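You operate a simulated robot arm through the tools that you are given. There is no shell and no other tool.

You are at the controls of a simulated robot arm. One attempt, no reset.

TASK
Pin the slide block to the piston rod and give it one test run.
Fine: push the block home, use the pin colour on the job card, latch it before the air goes on, and shut the bench valve after. Where these are worked on the way, their far stop is far enough and under half their travel is too little: bench valve.

The check looks at the end state, three seconds after you hand in, the way a careful person would. Anything else that was tipped, shoved, dropped, spilled or broken makes it a failure.

THE ROBOT
A 7-joint arm with a two-finger parallel gripper, fixed in place. Base frame: the origin is at the foot of the arm, x ahead of it, y to its left, z up; the work surface is at about z = 850. Readings come in mm, degrees, newtons and seconds.
Its first joint turns from -166.0 to 166.0 degrees. Payload 1.57 kg.
Tool frame: the origin (TCP) lies between the finger pads and is the grasp point; the fingertips stand 30 mm ahead of it; z points along the fingers, y is the line along which they close. The gripper opens to 110 mm. The fingers are 24 mm wide and 12 mm thick; the gripper's body (48 by 112 mm) begins 78 mm behind the TCP.
Orientation is that of the tool frame in the base frame, as a unit quaternion [x, y, z, w]. With the fingers straight down and closing along the base's y, the tool's x points along the base's -x, its y along +y and its z along -z.

THE INTERFACE
- The arm moves only by the tool play_rows. Its argument "moves" is a list of rows, each a list of 7 numbers: the shift along the tool's x, y, z in m, then the turn, a rotation vector about the tool's x, y, z in degrees, then the gripper command, from -1 (shut) to 1 (fully open), values between in proportion. In form: [[x, y, z, ax, ay, az, claw], ...]. A call has 1 to 20 rows; each row shifts and turns the commanded pose from where the row before left it, along the tool's axes as they then stand. Rows are played at 5 a second. More than 50 mm and 8.6 degrees between two rows, or a gripper value outside its range, and nothing of the call is played. A pose out of reach is approached as far as the arm can. The call stops where the force on the tool passes 90 N (or 10 N more than at its start, if that is more) or the arm is blocked; 0.2 s more then pass. The fingers move at their own pace (about 108 mm/s each) and stop on an object; they squeeze with about 43 N. The grip force told is the motor's: it shows also when the fingers shut on nothing. Time passes only in rows, and 0.2 s behind the last, so rows that do not move let the fingers close. It gives the time, the measured TCP pose, the force on the tool (base axes), the opening and the grip force at its end, in the units of the frame above (readings bear some noise), with the torque about the TCP (base axes, N m) and any sound that the robot's microphone picked up, and new pictures: "pictures" is both (left out), scene, wrist or none.
- Cameras (640 x 400 px; columns grow to the right, rows downward): "scene" is fixed at [54.1, -650.9, 1629.4]; the picture's right is [0.46, -0.89, 0.00], its down [-0.62, -0.33, -0.71] and it looks along [0.63, 0.33, -0.70] (base axes); focal length 350 px, centre (320, 200). "wrist" rides on the gripper at [70, 16, -141] in the tool frame; the picture's right is [-0.23, 0.97, 0.00], its down [-0.86, -0.20, -0.48] and it looks along [-0.47, -0.11, 0.88] (tool axes); focal length 222 px, centre (320, 200).
- slide_trunk(by): slides the trunk up (or, below 0, down) by that many mm; the arm rides with it, the base frame stays. It gives what a move gives, with no picture.
- probe_pixels(camera, pixels): for up to 12 pixels [column, row] of the newest picture of that camera ("zoom" is the newest enlarged one), the place [x, y, z] in the base frame of the surface seen there, good to about 2 mm, but the place of the scene camera against the robot may be out by one fixed shift of up to 12 mm in any direction. It takes no simulated time.
- inspect(camera, box): a new picture of the part [left, top, right, bottom] of that camera's present view, enlarged. It takes no simulated time.
- sign_off(): hands the job in; it is judged then, once.

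Unless the task says otherwise, let go and move clear before handing in.

The tools are called after "Call:" by a JSON object that holds its "fn" and its "kwargs". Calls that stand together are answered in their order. play_rows: Moves the arm, as the interface text tells. Its arguments: {"type":"object","properties":{"moves":{"type":"array"},"pictures":{"type":"string","enum":["both","scene","wrist","none"]}},"required":["moves"]} The other tools are called the same way: slide_trunk (by) slides the trunk up or down; probe_pixels (camera, pixels) gives the place of the surface under pixels of a picture; inspect (camera, box) takes an enlarged picture of a part of a camera's view; sign_off () hands the job in.

At the start:

```text
clock: 0.0
ee_pos: [300.5, -400.8, 1303.7]
tool_rot: [0.001, 1.0, 0.0, 0.0]
wrist_force: [0.7, 0.3, 0.2]
torque: [0.01, 0.02, 0.0]
gripper_width: 110.1
finger_force: 0.1
trunk travel left (down, up): [-575.0, 35.0]
```

scene: 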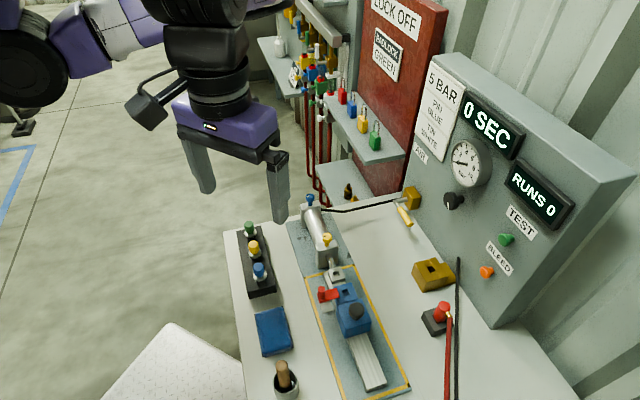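
wrist: 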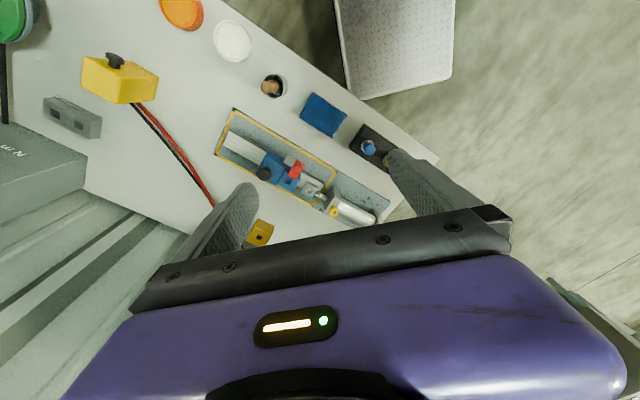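

The scene picture shows a job card near (440,110), pins in a rack at (250,250), and the slide block at (350,310). I'll enlarge the important parts first.

Call:
{"fn": "inspect", "kwargs": {"camera": "scene", "box": [400, 40, 640, 190]}}

Call:
{"fn": "inspect", "kwargs": {"camera": "scene", "box": [400, 170, 560, 330]}}

Call:
{"fn": "inspect", "kwargs": {"camera": "scene", "box": [220, 190, 420, 400]}}

Call:
{"fn": "inspect", "kwargs": {"camera": "wrist", "box": [200, 60, 420, 250]}}

Call:
{"fn": "inspect", "kwargs": {"camera": "scene", "box": [260, 0, 460, 200]}}

```text
2.67 times, centred on (520, 115) of scene
```

zoom: 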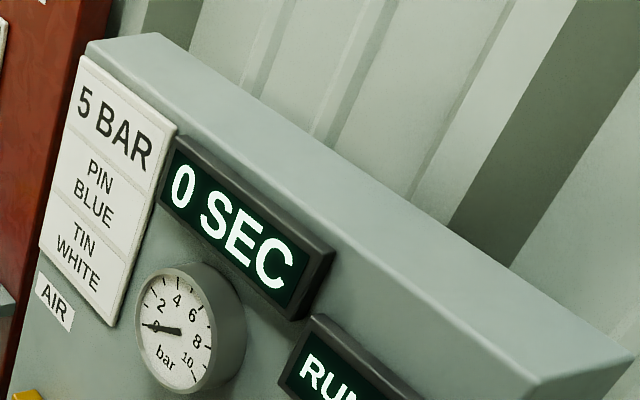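

```text
2.50 times, centred on (480, 250) of scene
```

zoom: 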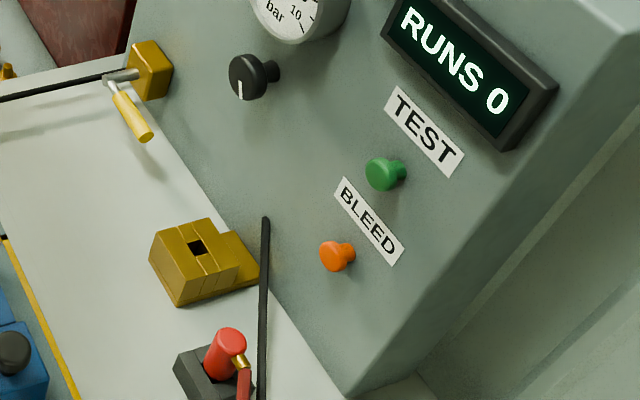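

```text
1.90 times, centred on (320, 295) of scene
```

zoom: 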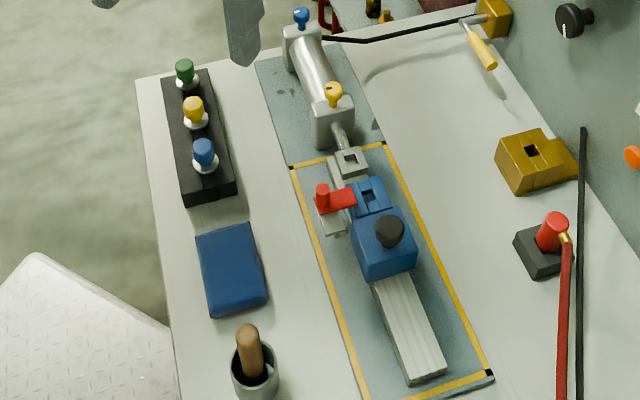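

```text
2.11 times, centred on (310, 155) of wrist
```

zoom: 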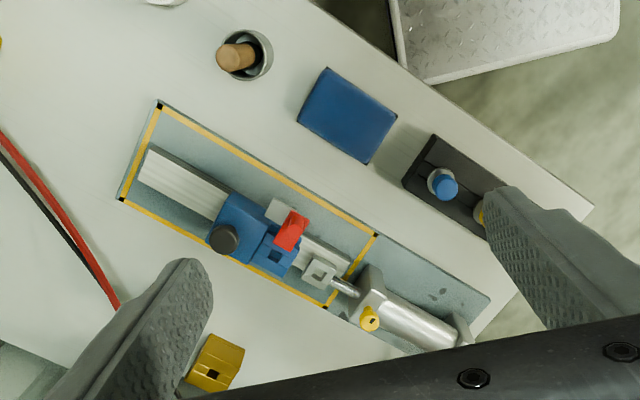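

```text
2.00 times, centred on (360, 100) of scene
```

zoom: 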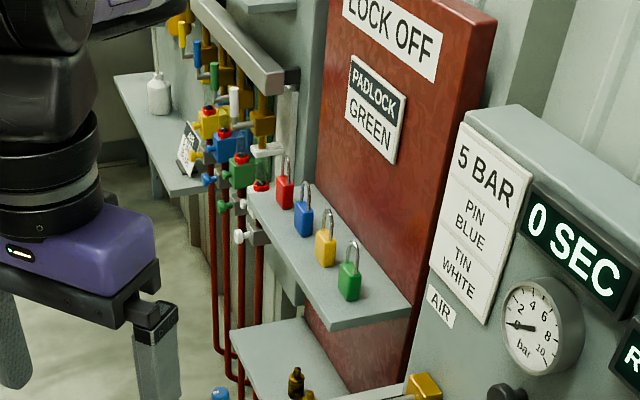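

The job card reads 5 BAR, PIN BLUE, TIN WHITE; the blue pin is at scene (260,270), the block at (352,318), and the yellow air valve at (405,213). I'll probe the key features from both cameras to measure the scene camera's offset.

Call:
{"fn": "probe_pixels", "kwargs": {"camera": "wrist", "pixels": [[368, 147], [265, 174], [295, 170], [293, 180], [310, 184], [333, 211], [235, 140], [260, 232], [275, 162], [322, 115], [350, 212], [294, 150]]}}

Call:
{"fn": "probe_pixels", "kwargs": {"camera": "scene", "pixels": [[259, 268], [357, 311], [324, 295], [346, 292], [335, 272], [326, 239], [366, 365], [433, 272], [404, 218], [453, 200], [507, 239], [486, 271]]}}

```text
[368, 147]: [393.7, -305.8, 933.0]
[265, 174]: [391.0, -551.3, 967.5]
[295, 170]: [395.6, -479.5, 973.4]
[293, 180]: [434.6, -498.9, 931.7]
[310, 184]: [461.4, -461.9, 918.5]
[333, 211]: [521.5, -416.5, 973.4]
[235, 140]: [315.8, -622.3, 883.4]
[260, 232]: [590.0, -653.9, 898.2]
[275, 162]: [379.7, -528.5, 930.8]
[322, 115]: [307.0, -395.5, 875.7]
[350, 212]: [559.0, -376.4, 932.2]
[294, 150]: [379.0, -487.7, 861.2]
```

```text
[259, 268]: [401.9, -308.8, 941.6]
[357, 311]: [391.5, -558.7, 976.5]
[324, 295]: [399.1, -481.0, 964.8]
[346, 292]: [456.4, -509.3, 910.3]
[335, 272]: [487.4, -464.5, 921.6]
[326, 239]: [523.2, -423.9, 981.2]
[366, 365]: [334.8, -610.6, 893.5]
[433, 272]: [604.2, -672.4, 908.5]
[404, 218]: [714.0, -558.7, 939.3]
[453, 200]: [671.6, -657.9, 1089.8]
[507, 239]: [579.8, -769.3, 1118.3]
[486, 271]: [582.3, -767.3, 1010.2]
```

Wrist and scene probes agree to within about 10 mm. I'll move closer above the fixture, still high and clear, for a better wrist view.

Call:
{"fn": "play_rows", "kwargs": {"moves": [[-0.006, -0.02, 0.04, 0, 0, 0, 1], [-0.006, -0.02, 0.04, 0, 0, 0, 1], [-0.006, -0.024, 0.04, 0, 0, 0, 1], [0, 0, 0.03, 0, 0, 0, 1], [0, 0, 0, 0, 0, 0, 1]]}}

```text
clock: 1.2
ee_pos: [319.4, -466.3, 1154.4]
tool_rot: [0.0, 1.0, 0.0, 0.001]
wrist_force: [0.2, 0.9, 0.2]
torque: [0.0, 0.0, -0.01]
gripper_width: 110.0
finger_force: 0.1
trunk travel left (down, up): [-575.0, 35.0]
```

scene: 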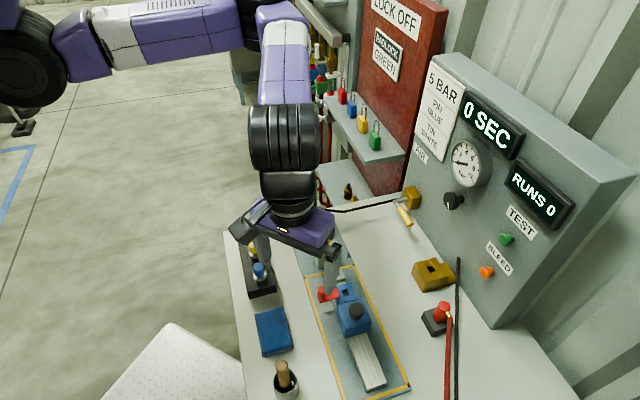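
wrist: 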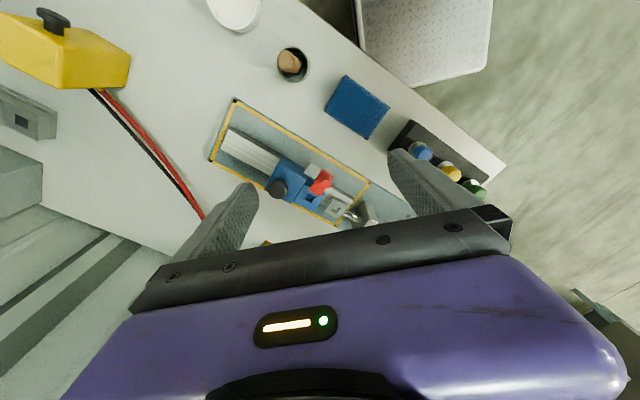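

Call:
{"fn": "inspect", "kwargs": {"camera": "wrist", "box": [200, 90, 400, 230]}}

Call:
{"fn": "probe_pixels", "kwargs": {"camera": "wrist", "pixels": [[235, 99], [210, 160], [338, 226], [369, 183], [228, 150], [234, 131], [277, 186], [320, 182], [421, 152], [298, 188], [337, 203], [316, 200]]}}

```text
2.86 times, centred on (300, 160) of wrist
```

zoom: 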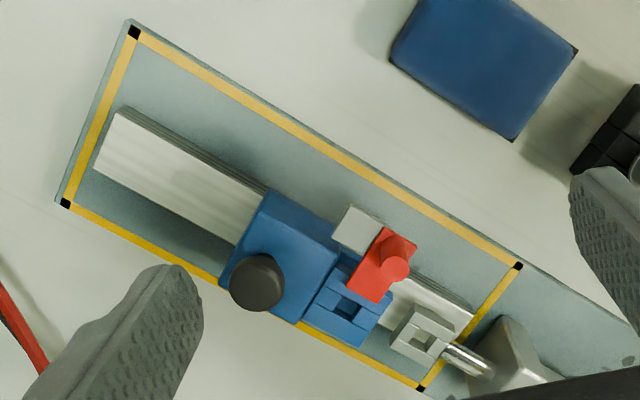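

```text
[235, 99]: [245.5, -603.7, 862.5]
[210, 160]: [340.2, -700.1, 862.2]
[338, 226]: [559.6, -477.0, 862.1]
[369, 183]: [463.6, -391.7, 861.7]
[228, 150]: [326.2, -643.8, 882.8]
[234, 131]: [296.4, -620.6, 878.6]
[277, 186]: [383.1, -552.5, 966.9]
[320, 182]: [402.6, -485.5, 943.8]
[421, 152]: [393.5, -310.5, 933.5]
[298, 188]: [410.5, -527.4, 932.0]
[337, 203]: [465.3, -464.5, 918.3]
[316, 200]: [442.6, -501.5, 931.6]
```

Call:
{"fn": "inspect", "kwargs": {"camera": "wrist", "box": [265, 150, 375, 225]}}

Call:
{"fn": "inspect", "kwargs": {"camera": "wrist", "box": [380, 110, 500, 210]}}

Call:
{"fn": "inspect", "kwargs": {"camera": "scene", "box": [300, 240, 400, 350]}}

Call:
{"fn": "inspect", "kwargs": {"camera": "wrist", "box": [0, 0, 320, 200]}}

```text
5.33 times, centred on (320, 188) of wrist
```

zoom: 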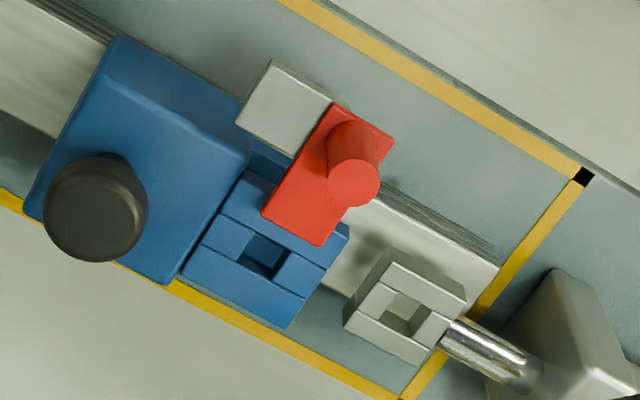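

```text
4.00 times, centred on (440, 160) of wrist
```

zoom: 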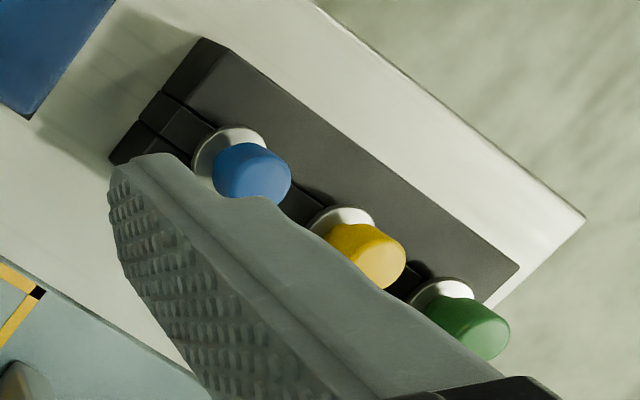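

```text
3.64 times, centred on (350, 295) of scene
```

zoom: 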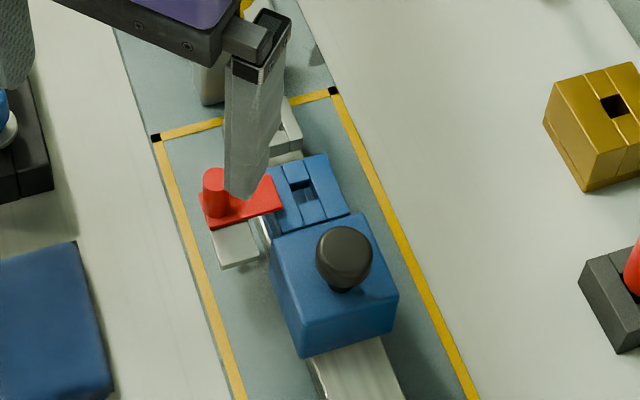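

```text
2.00 times, centred on (160, 100) of wrist
```

zoom: 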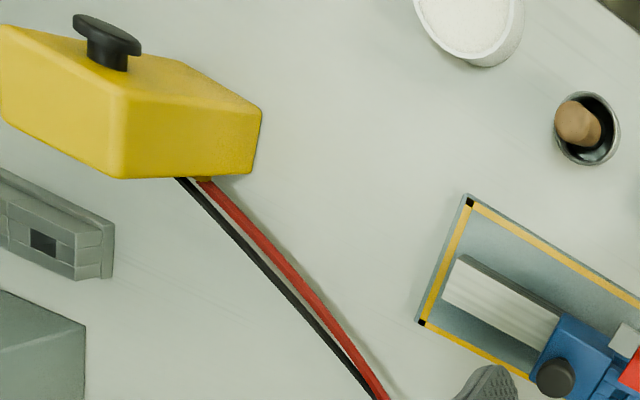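

The red latch sits at zoom (330,170) beside the blue tongue's square hole. I'll probe the detail geometry in the enlarged pictures.

Call:
{"fn": "inspect", "kwargs": {"camera": "wrist", "box": [265, 150, 375, 225]}}

Call:
{"fn": "probe_pixels", "kwargs": {"camera": "zoom", "pixels": [[285, 105], [335, 112], [393, 135], [272, 217], [317, 240], [355, 185], [263, 257], [405, 312], [200, 250], [340, 235], [285, 318], [240, 180]]}}

Call:
{"fn": "probe_pixels", "kwargs": {"camera": "zoom", "pixels": [[245, 160], [165, 275], [40, 215], [120, 45], [95, 215], [350, 310], [400, 255], [465, 305], [425, 360], [480, 355], [450, 260], [390, 225]]}}

```text
5.33 times, centred on (320, 188) of wrist
```

zoom: 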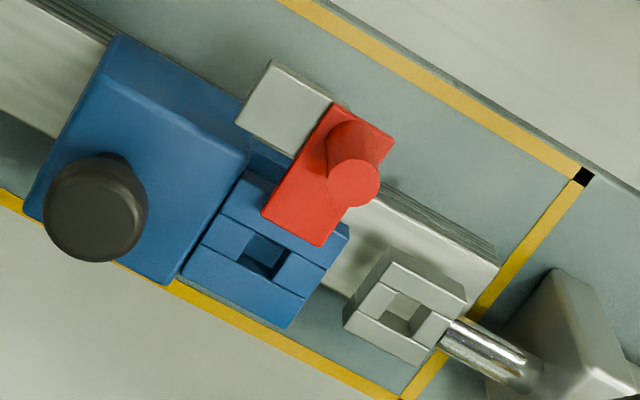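

```text
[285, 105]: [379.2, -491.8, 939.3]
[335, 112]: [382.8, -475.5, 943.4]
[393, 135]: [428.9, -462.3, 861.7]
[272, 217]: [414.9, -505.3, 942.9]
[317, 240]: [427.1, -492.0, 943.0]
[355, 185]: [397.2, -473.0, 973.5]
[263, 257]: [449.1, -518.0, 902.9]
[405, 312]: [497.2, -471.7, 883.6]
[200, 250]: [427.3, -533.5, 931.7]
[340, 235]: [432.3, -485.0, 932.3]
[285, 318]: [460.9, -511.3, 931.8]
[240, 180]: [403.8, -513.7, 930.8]
```

```text
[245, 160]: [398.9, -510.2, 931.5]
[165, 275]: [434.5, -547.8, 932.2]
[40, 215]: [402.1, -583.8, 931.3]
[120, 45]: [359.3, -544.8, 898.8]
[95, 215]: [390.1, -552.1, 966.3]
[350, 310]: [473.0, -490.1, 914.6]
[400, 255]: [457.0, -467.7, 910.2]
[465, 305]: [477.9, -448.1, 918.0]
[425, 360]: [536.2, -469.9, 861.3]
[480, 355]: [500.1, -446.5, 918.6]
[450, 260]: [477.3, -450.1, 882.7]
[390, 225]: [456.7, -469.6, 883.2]
```

Geometry: the fixture axis runs at 45°, tongue hole at about (434,-513,932), clevis hole at (477,-470,918), so the block needs about 60 mm of travel. I'll yaw the tool 45° to align with the fixture and go in for a close look at the latch.

Call:
{"fn": "play_rows", "kwargs": {"moves": [[0, 0, 0, 0, 0, 7.5, 1], [0, 0, 0, 0, 0, 7.5, 1], [0, 0, 0, 0, 0, 7.5, 1], [0, 0, 0, 0, 0, 7.5, 1], [0, 0, 0, 0, 0, 7.5, 1], [0, 0, 0, 0, 0, 7.5, 1], [-0.012, 0.03, 0.03, 0, 0, 0, 1], [-0.012, 0.03, 0.03, 0, 0, 0, 1], [0, 0, 0.035, 0, 0, 0, 1], [0, 0, 0.035, 0, 0, 0, 1], [0, 0, 0, 0, 0, 0, 1]]}}

```text
clock: 3.6
ee_pos: [378.2, -437.2, 1024.6]
tool_rot: [0.383, 0.924, 0.0, 0.0]
wrist_force: [-0.8, -0.3, -0.9]
torque: [-0.03, -0.05, -0.01]
gripper_width: 110.3
finger_force: 0.0
trunk travel left (down, up): [-575.0, 35.0]
```

scene: 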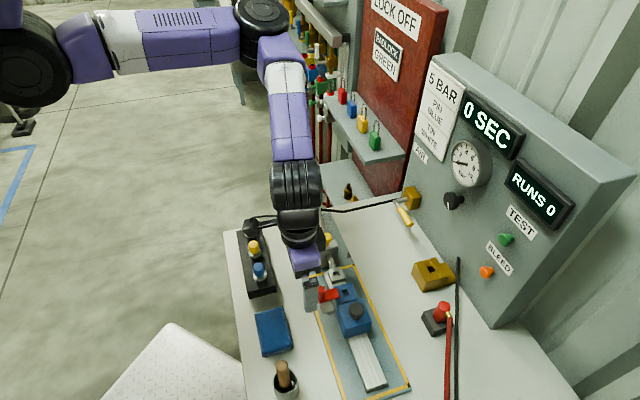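
wrist: 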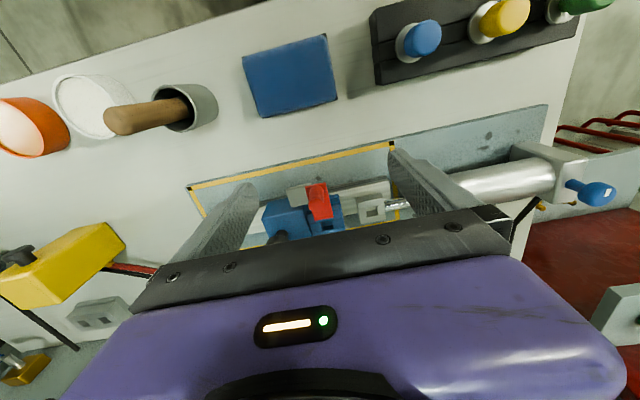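

Call:
{"fn": "inspect", "kwargs": {"camera": "wrist", "box": [245, 140, 415, 245]}}

Call:
{"fn": "inspect", "kwargs": {"camera": "wrist", "box": [360, 0, 620, 210]}}

```text
3.76 times, centred on (330, 192) of wrist
```

zoom: 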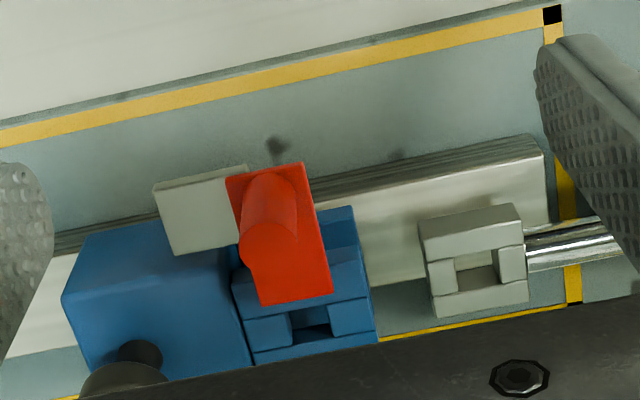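

```text
1.90 times, centred on (490, 105) of wrist
```

zoom: 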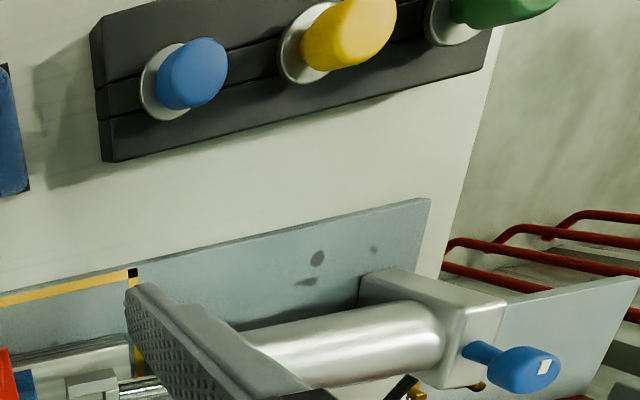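

The latch rides on the block (no post under its bracket) and appears to slide across the tongue over the pin hole. Next I probe the pin tray from this zoom.

Call:
{"fn": "probe_pixels", "kwargs": {"camera": "zoom", "pixels": [[193, 72], [155, 105], [160, 60], [215, 70], [125, 75], [125, 150], [110, 25], [345, 30], [290, 60], [470, 70], [250, 100], [180, 105]]}}

Call:
{"fn": "inspect", "kwargs": {"camera": "wrist", "box": [365, 0, 485, 90]}}

Call:
{"fn": "inspect", "kwargs": {"camera": "scene", "box": [225, 210, 305, 310]}}

```text
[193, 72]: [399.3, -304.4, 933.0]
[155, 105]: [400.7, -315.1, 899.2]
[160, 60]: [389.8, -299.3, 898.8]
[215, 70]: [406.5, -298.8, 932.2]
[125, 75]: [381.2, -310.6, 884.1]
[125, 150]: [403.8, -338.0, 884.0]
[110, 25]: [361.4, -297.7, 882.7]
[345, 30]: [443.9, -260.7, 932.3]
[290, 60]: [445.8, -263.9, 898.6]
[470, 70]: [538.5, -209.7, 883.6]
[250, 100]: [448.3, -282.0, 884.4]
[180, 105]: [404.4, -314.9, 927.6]
```

```text
4.44 times, centred on (425, 45) of wrist
```

zoom: 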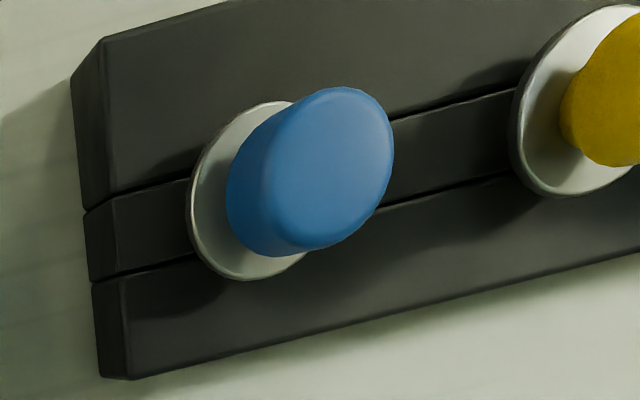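

```text
4.00 times, centred on (265, 260) of scene
```

zoom: 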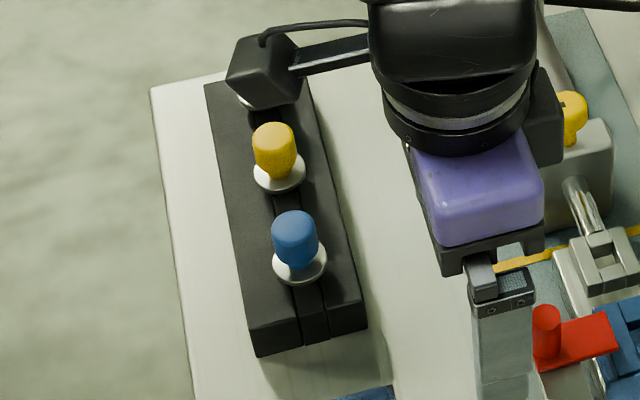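

The blue cap top is at about (398,-305,933), with its flange at z 899. Next I close the gripper and move high and behind the block to push its rear face along +u.

Call:
{"fn": "play_rows", "kwargs": {"moves": [[-0.02, -0.033, 0, 0, 0, 0, -1], [-0.025, -0.034, 0, 0, 0, 0, -1], [-0.025, -0.034, 0, 0, 0, 0, -1], [-0.0214, -0.037, 0, 0, 0, 0, -1], [0, 0, 0, 0, 0, 0, -1], [0, 0, 0, 0, 0, 0, -1]]}}

```text
clock: 5.0
ee_pos: [344.5, -601.2, 1024.6]
tool_rot: [0.383, 0.924, 0.0, 0.0]
wrist_force: [-0.5, -0.2, 0.4]
torque: [-0.01, 0.01, -0.01]
gripper_width: 0.0
finger_force: 21.8
trunk travel left (down, up): [-575.0, 35.0]
```

scene: 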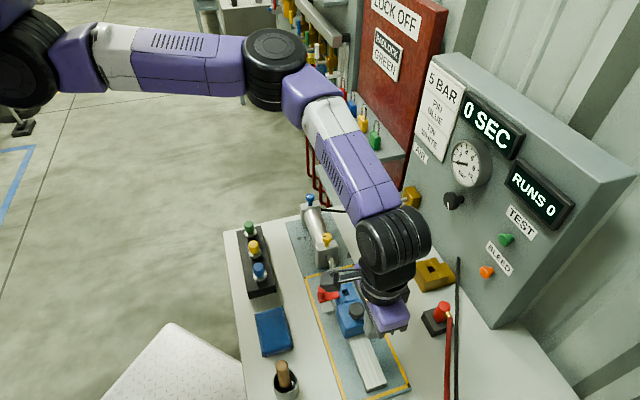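
wrist: 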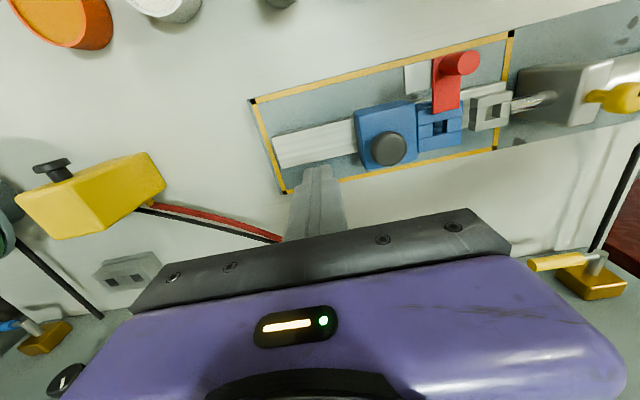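

Call:
{"fn": "inspect", "kwargs": {"camera": "wrist", "box": [340, 30, 560, 190]}}

Call:
{"fn": "probe_pixels", "kwargs": {"camera": "wrist", "pixels": [[388, 149], [388, 135], [388, 162], [375, 148], [402, 148], [358, 165], [440, 127], [490, 110], [462, 57], [447, 95], [417, 78], [355, 115]]}}

Call:
{"fn": "inspect", "kwargs": {"camera": "wrist", "box": [500, 220, 640, 320]}}

```text
2.50 times, centred on (450, 110) of wrist
```

zoom: 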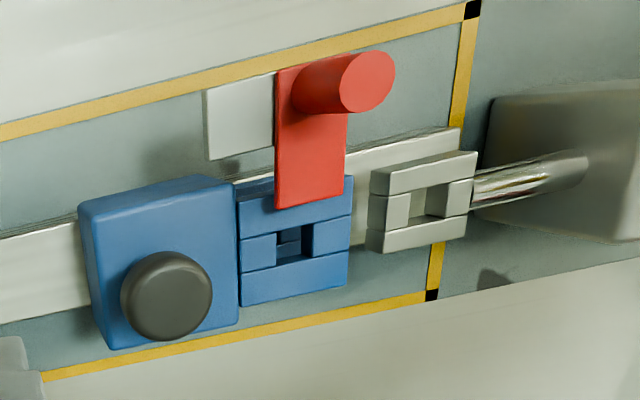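

```text
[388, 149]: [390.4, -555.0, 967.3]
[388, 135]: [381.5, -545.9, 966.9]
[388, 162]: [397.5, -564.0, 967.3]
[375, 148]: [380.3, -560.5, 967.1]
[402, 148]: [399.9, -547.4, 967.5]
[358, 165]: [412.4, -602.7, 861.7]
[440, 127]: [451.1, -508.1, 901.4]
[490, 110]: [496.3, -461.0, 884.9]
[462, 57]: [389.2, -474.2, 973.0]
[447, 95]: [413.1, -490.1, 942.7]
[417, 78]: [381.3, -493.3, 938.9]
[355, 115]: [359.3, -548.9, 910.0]
```

```text
4.00 times, centred on (570, 270) of wrist
```

zoom: 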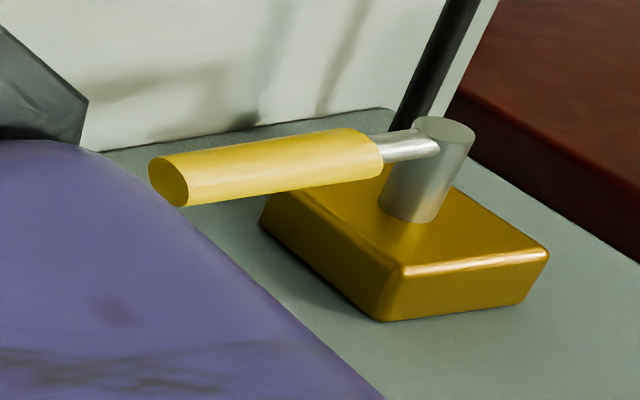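

The knob centre is (390,-555) and the push line t is right on axis, with holes about 58–60 mm apart. I lower the closed fingers behind the block and start pushing.

Call:
{"fn": "play_rows", "kwargs": {"moves": [[0, 0, 0.035, 0, 0, 0, -1], [0, 0, 0.035, 0, 0, 0, -1], [0, 0, 0.022, 0, 0, 0, -1], [0, 0.015, 0, 0, 0, 0, -1], [0, 0.015, 0, 0, 0, 0, -1], [0, 0.015, 0, 0, 0, 0, -1], [0, 0.01, 0, 0, 0, 0, -1], [0, 0.01, 0, 0, 0, 0, -1], [0, 0, 0, 0, 0, 0, -1]]}}

```text
clock: 7.0
ee_pos: [392.1, -555.2, 933.3]
tool_rot: [0.383, 0.924, 0.0, 0.0]
wrist_force: [-2.4, -1.1, -1.0]
torque: [-0.01, -0.03, 0.05]
gripper_width: 0.0
finger_force: 21.8
trunk travel left (down, up): [-575.0, 35.0]
```

scene: 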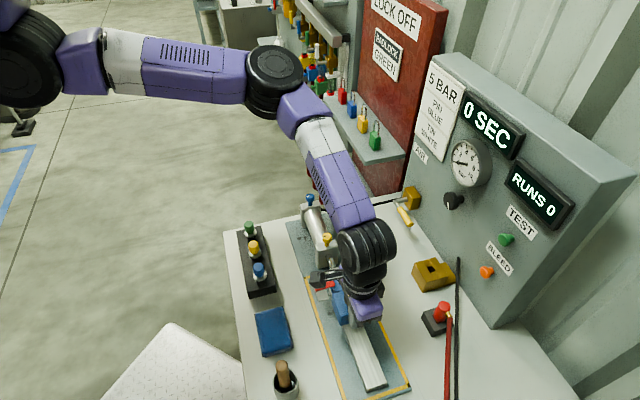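
wrist: 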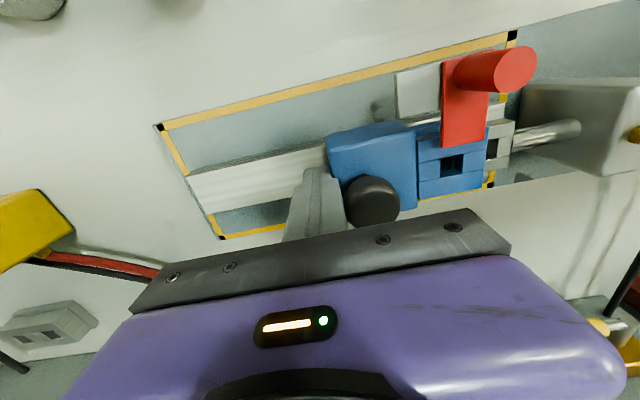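

The block follows with only about 2.5 N and the latch rides along. I continue with smaller steps near the end.

Call:
{"fn": "play_rows", "kwargs": {"moves": [[0, 0.01, 0, 0, 0, 0, -1], [0, 0.01, 0, 0, 0, 0, -1], [0, 0.006, 0, 0, 0, 0, -1], [0, 0, 0, 0, 0, 0, -1]]}}

```text
clock: 8.0
ee_pos: [409.2, -537.1, 932.7]
tool_rot: [0.383, 0.924, 0.0, 0.0]
wrist_force: [-1.4, -2.4, 0.7]
torque: [0.01, 0.0, 0.0]
gripper_width: 0.1
finger_force: 21.4
trunk travel left (down, up): [-575.0, 35.0]
```

scene: 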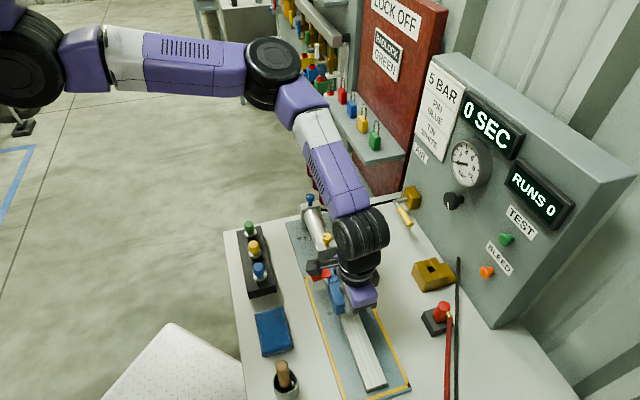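
wrist: 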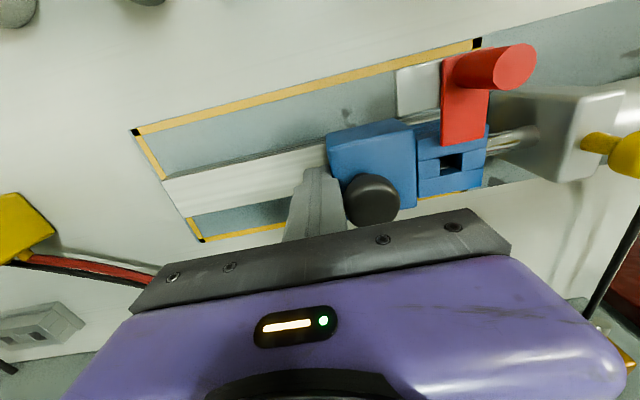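

Call:
{"fn": "play_rows", "kwargs": {"moves": [[0, 0.003, 0, 0, 0, 0, -1], [0, 0.003, 0, 0, 0, 0, -1], [0, 0, 0, 0, 0, 0, -1]], "pictures": "wrist"}}

Call:
{"fn": "inspect", "kwargs": {"camera": "wrist", "box": [400, 110, 520, 200]}}

```text
clock: 8.8
ee_pos: [412.5, -534.8, 932.7]
tool_rot: [0.383, 0.924, -0.001, 0.0]
wrist_force: [-5.4, -12.3, -0.2]
torque: [0.26, -0.12, -0.08]
gripper_width: 0.1
finger_force: 21.0
trunk travel left (down, up): [-575.0, 35.0]
```

wrist: 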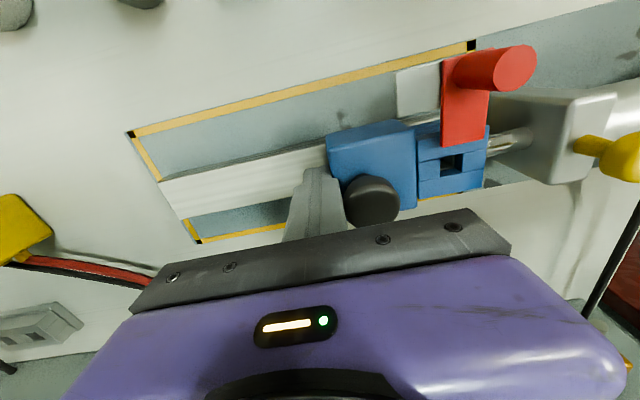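

```text
4.44 times, centred on (460, 155) of wrist
```

zoom: 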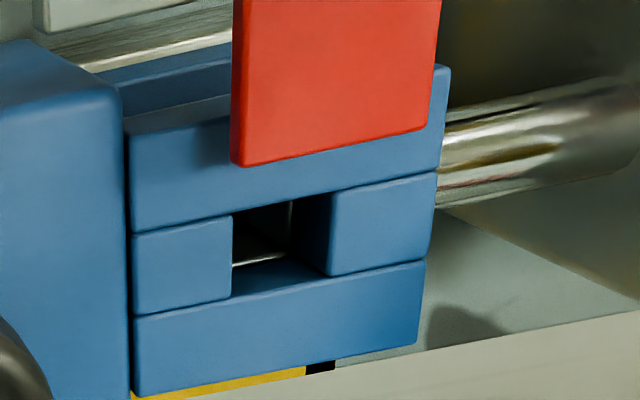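

Resistance has risen to about 13 N at s≈-86, so I push a touch further to check whether this is the hard stop.

Call:
{"fn": "play_rows", "kwargs": {"moves": [[0, 0.003, 0, 0, 0, 0, -1], [0, 0, 0, 0, 0, 0, -1]], "pictures": "wrist"}}

Call:
{"fn": "inspect", "kwargs": {"camera": "wrist", "box": [400, 110, 520, 200]}}

```text
clock: 9.4
ee_pos: [413.8, -532.6, 932.9]
tool_rot: [0.383, 0.924, -0.004, -0.002]
wrist_force: [-18.7, -31.8, -6.3]
torque: [0.64, -0.37, -0.17]
gripper_width: 0.1
finger_force: 21.3
trunk travel left (down, up): [-575.0, 35.0]
```

wrist: 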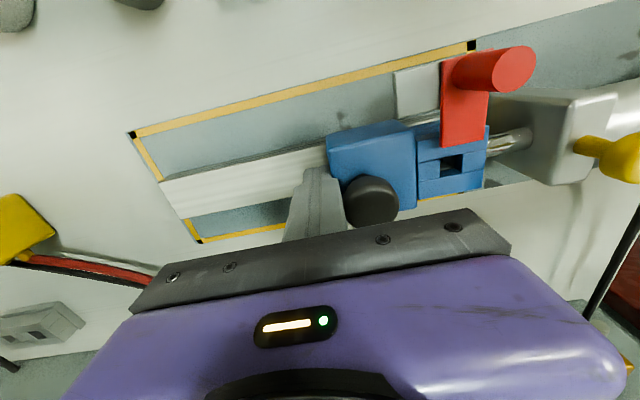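

```text
4.44 times, centred on (460, 155) of wrist
```

zoom: 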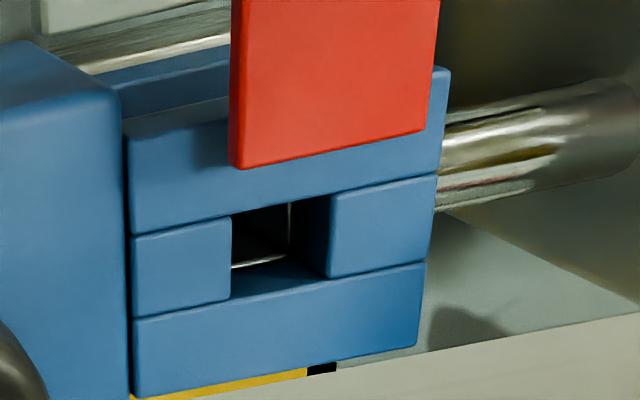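

The force jumped to 37 N for no further travel, so the block is at its hard stop. I back off, rise, and look down at the hole.

Call:
{"fn": "play_rows", "kwargs": {"moves": [[0, -0.006, 0, 0, 0, 0, -1], [0, -0.015, 0, 0, 0, 0, -1], [0, -0.02, 0, 0, 0, 0, -1], [0, 0, -0.04, 0, 0, 0, -1], [0, 0, -0.04, 0, 0, 0, -1], [0, 0, -0.04, 0, 0, 0, -1], [-0.02, 0.03, -0.02, 0, 0, 0, -1], [-0.02, 0.03, 0, 0, 0, 0, -1], [0, 0, 0, 0, 0, 0, -1]]}}

Call:
{"fn": "inspect", "kwargs": {"camera": "wrist", "box": [280, 60, 480, 200]}}

```text
clock: 11.4
ee_pos: [458.9, -547.2, 1073.0]
tool_rot: [0.382, 0.924, 0.0, 0.0]
wrist_force: [-0.7, -0.4, 0.3]
torque: [0.03, 0.05, -0.01]
gripper_width: 0.3
finger_force: 21.1
trunk travel left (down, up): [-575.0, 35.0]
```

scene: 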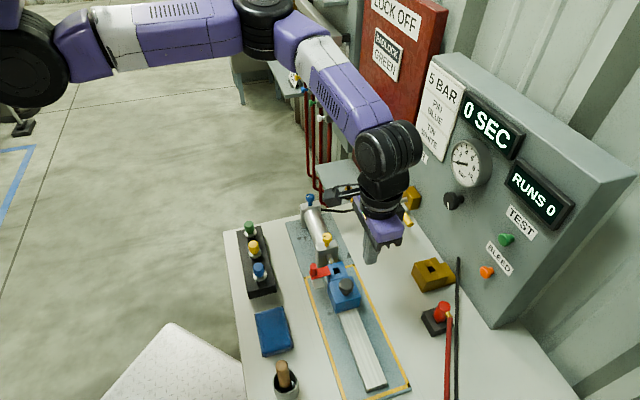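
wrist: 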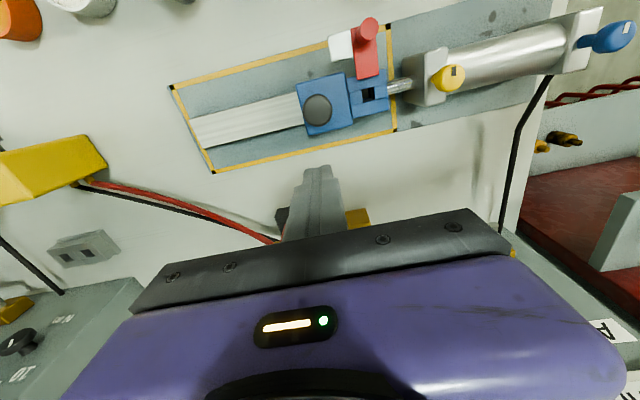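

```text
2.86 times, centred on (380, 130) of wrist
```

zoom: 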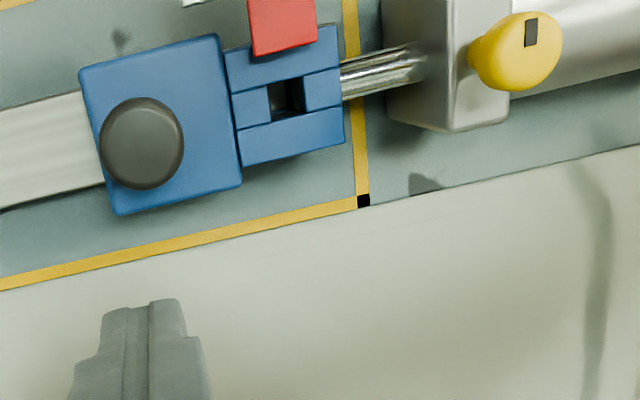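

Call:
{"fn": "inspect", "kwargs": {"camera": "wrist", "box": [345, 60, 405, 120]}}

```text
6.67 times, centred on (375, 90) of wrist
```

zoom: 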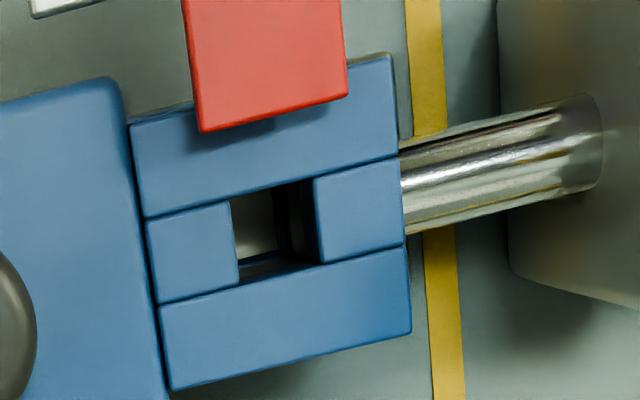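

Call:
{"fn": "probe_pixels", "kwargs": {"camera": "zoom", "pixels": [[225, 240], [330, 220], [270, 172], [285, 285], [255, 225], [300, 215], [265, 262], [212, 120], [335, 90], [395, 150], [350, 190], [180, 250]]}}

```text
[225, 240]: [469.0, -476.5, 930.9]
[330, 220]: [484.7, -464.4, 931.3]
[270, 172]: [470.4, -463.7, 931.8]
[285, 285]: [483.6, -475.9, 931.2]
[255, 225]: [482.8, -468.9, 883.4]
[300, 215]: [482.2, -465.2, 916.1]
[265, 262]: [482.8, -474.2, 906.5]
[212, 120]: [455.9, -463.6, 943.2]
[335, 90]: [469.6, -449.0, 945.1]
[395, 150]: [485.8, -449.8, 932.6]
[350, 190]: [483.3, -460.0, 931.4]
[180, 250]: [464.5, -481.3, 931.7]
```

The tongue hole is now centred at about (476.4,-470.5), top z 932, with the clevis hole visible beneath it. I go above the blue pin with the gripper half open.

Call:
{"fn": "play_rows", "kwargs": {"moves": [[0.036, 0.0215, 0, 0, 0, 0, -0.09], [0.036, 0.0215, 0, 0, 0, 0, -0.09], [0.036, 0.0215, 0, 0, 0, 0, -0.09], [0.035, 0.0215, 0, 0, 0, 0, -0.09], [0.035, 0.0215, 0, 0, 0, 0, -0.09], [0.035, 0.0215, 0, 0, 0, 0, -0.09], [0, 0, 0.03, 0, 0, 0, -0.09], [0, 0, 0.025, 0, 0, 0, -0.09], [0, 0, 0, 0, 0, 0, -0.09], [0, 0, 0, 0, 0, 0, -0.09]]}}

Call:
{"fn": "inspect", "kwargs": {"camera": "wrist", "box": [250, 110, 410, 240]}}

```text
clock: 13.6
ee_pos: [399.0, -304.0, 1016.6]
tool_rot: [0.382, 0.924, 0.001, 0.0]
wrist_force: [-0.4, 0.3, 0.3]
torque: [-0.01, 0.03, 0.02]
gripper_width: 49.9
finger_force: 0.0
trunk travel left (down, up): [-575.0, 35.0]
```

scene: 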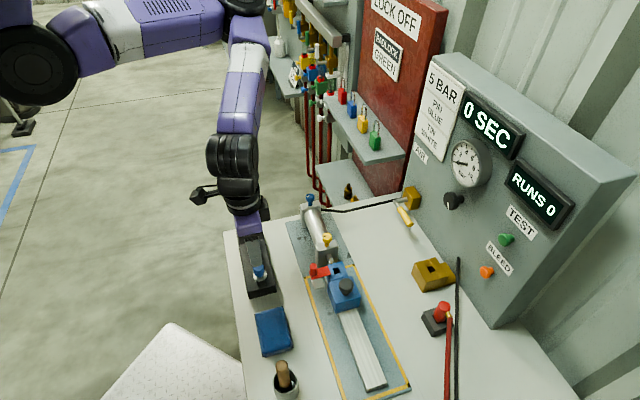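
wrist: 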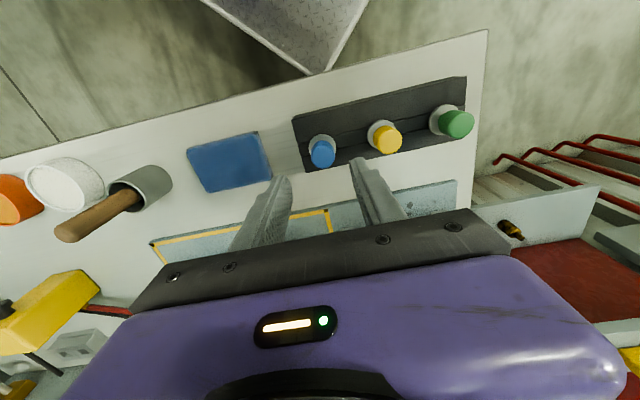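

```text
3.08 times, centred on (330, 175) of wrist
```

zoom: 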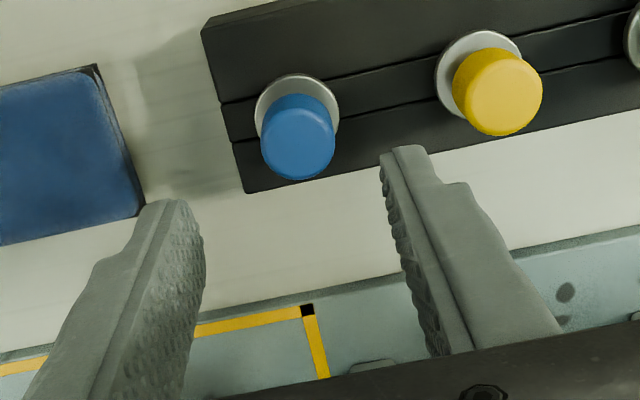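

Call:
{"fn": "probe_pixels", "kwargs": {"camera": "zoom", "pixels": [[300, 145], [268, 145], [331, 148], [299, 114], [300, 174], [262, 115], [330, 100], [495, 95], [232, 170], [400, 200], [400, 90], [225, 110]]}}

```text
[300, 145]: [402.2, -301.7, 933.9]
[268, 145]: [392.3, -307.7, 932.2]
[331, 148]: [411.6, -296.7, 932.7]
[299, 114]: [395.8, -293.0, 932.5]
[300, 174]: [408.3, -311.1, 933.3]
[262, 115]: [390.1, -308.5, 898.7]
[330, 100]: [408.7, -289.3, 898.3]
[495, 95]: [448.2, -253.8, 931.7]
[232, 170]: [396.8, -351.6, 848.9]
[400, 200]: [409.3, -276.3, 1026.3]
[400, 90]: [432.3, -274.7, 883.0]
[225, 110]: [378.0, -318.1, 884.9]
```

The blue cap centre is (402,-302), top z 933, 22 mm wide. I shift 3.5 mm along u, descend so the fingertips stop just above the flange (z 899), and grip.

Call:
{"fn": "play_rows", "kwargs": {"moves": [[-0.0007, 0.0035, 0.02, 0, 0, 0, -0.09], [0, 0, 0.03, 0, 0, 0, -0.09], [0, 0, 0.02, 0, 0, 0, -0.09], [0, 0, 0.0116, 0, 0, 0, -0.09], [0, 0, 0, 0, 0, 0, -0.09]]}}

Call:
{"fn": "inspect", "kwargs": {"camera": "wrist", "box": [240, 110, 400, 230]}}

```text
clock: 14.8
ee_pos: [399.9, -302.0, 934.7]
tool_rot: [0.383, 0.924, 0.001, 0.001]
wrist_force: [0.2, -0.2, -0.7]
torque: [-0.02, -0.01, 0.01]
gripper_width: 50.0
finger_force: 0.1
trunk travel left (down, up): [-575.0, 35.0]
```

scene: 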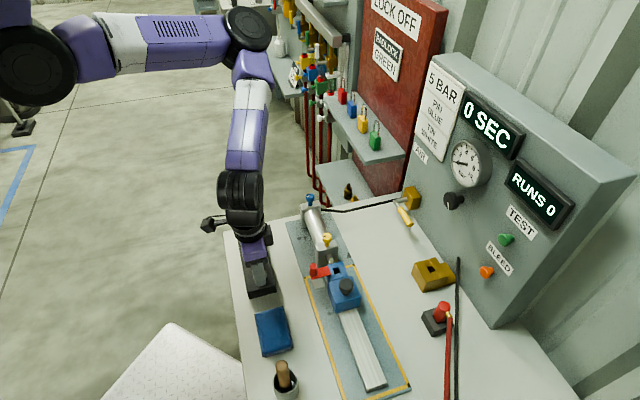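
wrist: 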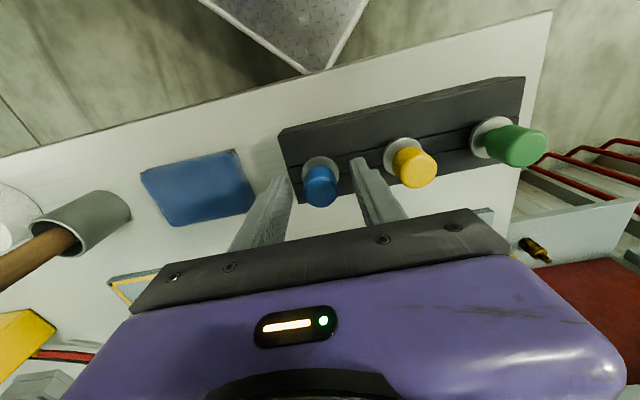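

```text
3.33 times, centred on (320, 170) of wrist
```

zoom: 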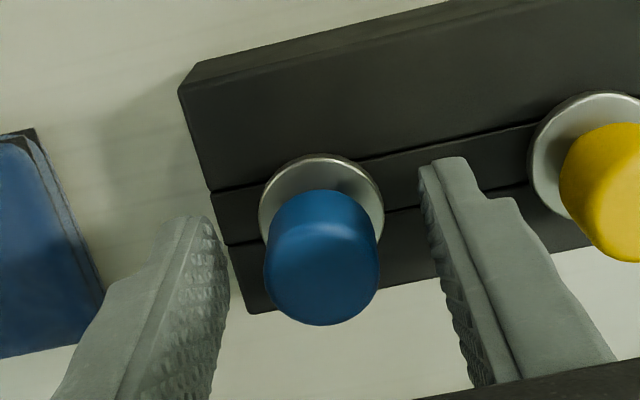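

The fingers straddle the cap evenly; closing now.

Call:
{"fn": "play_rows", "kwargs": {"moves": [[0, 0, 0, 0, 0, 0, -0.5], [0, 0, 0, 0, 0, 0, -1], [0, 0, 0, 0, 0, 0, -1], [0, 0, 0, 0, 0, 0, -1], [0, 0, 0, 0, 0, 0, -1]], "pictures": "wrist"}}

Call:
{"fn": "inspect", "kwargs": {"camera": "wrist", "box": [240, 110, 400, 230]}}

```text
clock: 16.0
ee_pos: [399.4, -301.0, 935.0]
tool_rot: [0.383, 0.924, 0.0, 0.0]
wrist_force: [0.4, 0.1, 0.7]
torque: [-0.02, -0.01, 0.01]
gripper_width: 23.9
finger_force: 35.8
trunk travel left (down, up): [-575.0, 35.0]
```

wrist: 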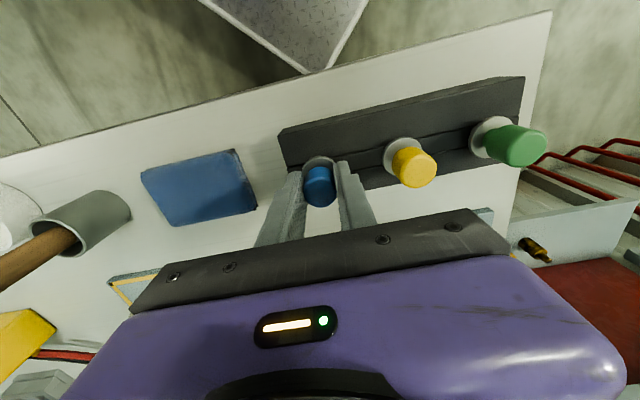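

```text
3.33 times, centred on (320, 170) of wrist
```

zoom: 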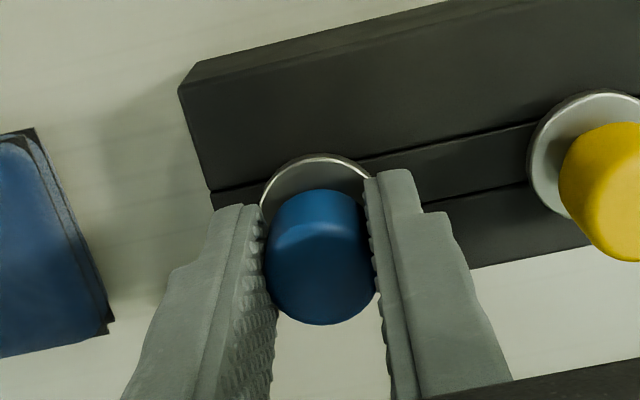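

Gripped at 23.9 mm with 36 N. I lift straight up to see the shank.

Call:
{"fn": "play_rows", "kwargs": {"moves": [[0, 0, -0.02, 0, 0, 0, -1], [0, 0, -0.03, 0, 0, 0, -1], [0, 0, -0.03, 0, 0, 0, -1], [0, 0, -0.03, 0, 0, 0, -1], [0, 0, -0.03, 0, 0, 0, -1], [0, 0, 0, 0, 0, 0, -1]]}}

Call:
{"fn": "inspect", "kwargs": {"camera": "scene", "box": [205, 150, 325, 310]}}

Call:
{"fn": "inspect", "kwargs": {"camera": "wrist", "box": [240, 110, 400, 230]}}

```text
clock: 17.4
ee_pos: [399.8, -300.0, 1075.2]
tool_rot: [0.384, 0.924, 0.001, 0.0]
wrist_force: [-0.2, -0.4, -0.7]
torque: [0.0, 0.01, -0.01]
gripper_width: 24.3
finger_force: 36.5
trunk travel left (down, up): [-575.0, 35.0]
```

scene: 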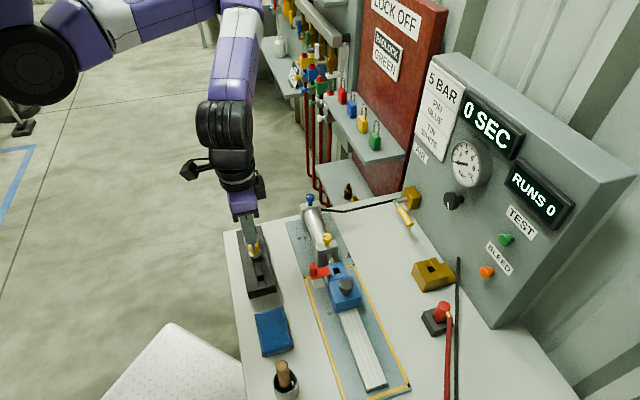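
wrist: 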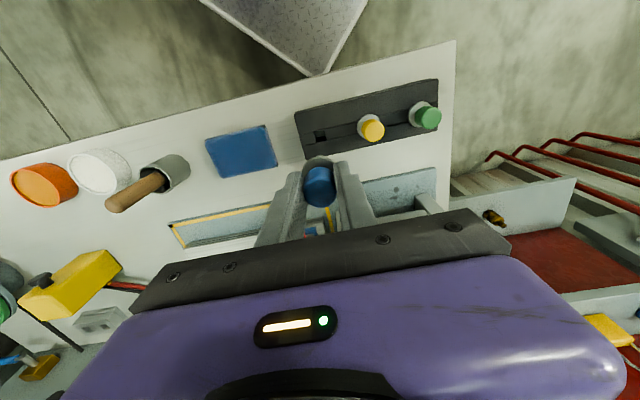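

```text
2.50 times, centred on (265, 230) of scene
```

zoom: 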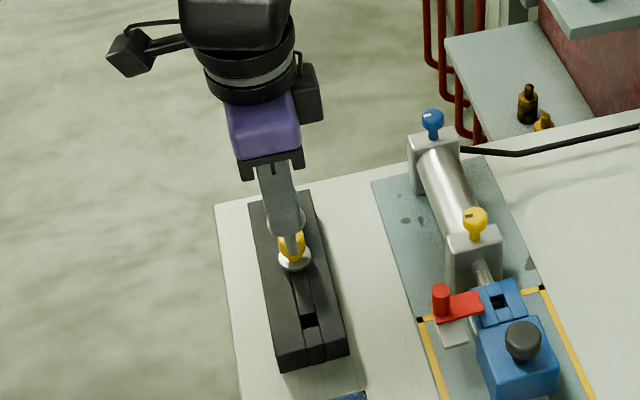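

```text
3.33 times, centred on (320, 170) of wrist
```

zoom: 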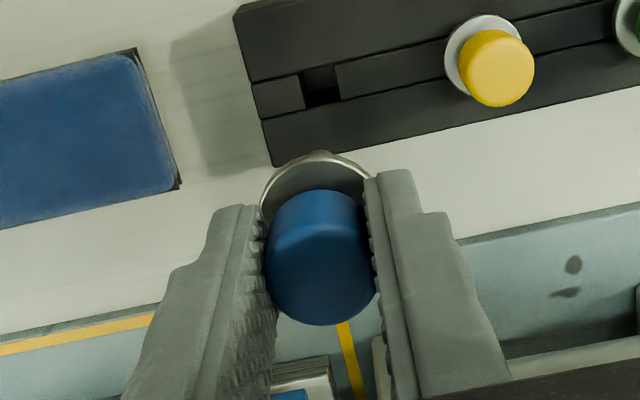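

The pin is out of the tray and held upright. I probe the cap and flange for the pin's offset from the TCP.

Call:
{"fn": "probe_pixels", "kwargs": {"camera": "zoom", "pixels": [[320, 285], [320, 248], [320, 320], [275, 285], [368, 285], [318, 155], [275, 190], [320, 170], [360, 180], [308, 75], [340, 85], [320, 100]]}}

```text
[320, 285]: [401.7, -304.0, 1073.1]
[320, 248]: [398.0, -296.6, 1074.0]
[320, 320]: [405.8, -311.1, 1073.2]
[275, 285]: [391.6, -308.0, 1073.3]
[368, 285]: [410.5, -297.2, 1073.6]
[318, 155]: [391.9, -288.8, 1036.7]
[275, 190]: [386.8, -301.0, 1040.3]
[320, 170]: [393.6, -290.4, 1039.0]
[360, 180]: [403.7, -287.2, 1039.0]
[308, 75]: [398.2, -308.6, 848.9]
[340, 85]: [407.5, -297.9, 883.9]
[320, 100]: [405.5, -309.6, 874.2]
```

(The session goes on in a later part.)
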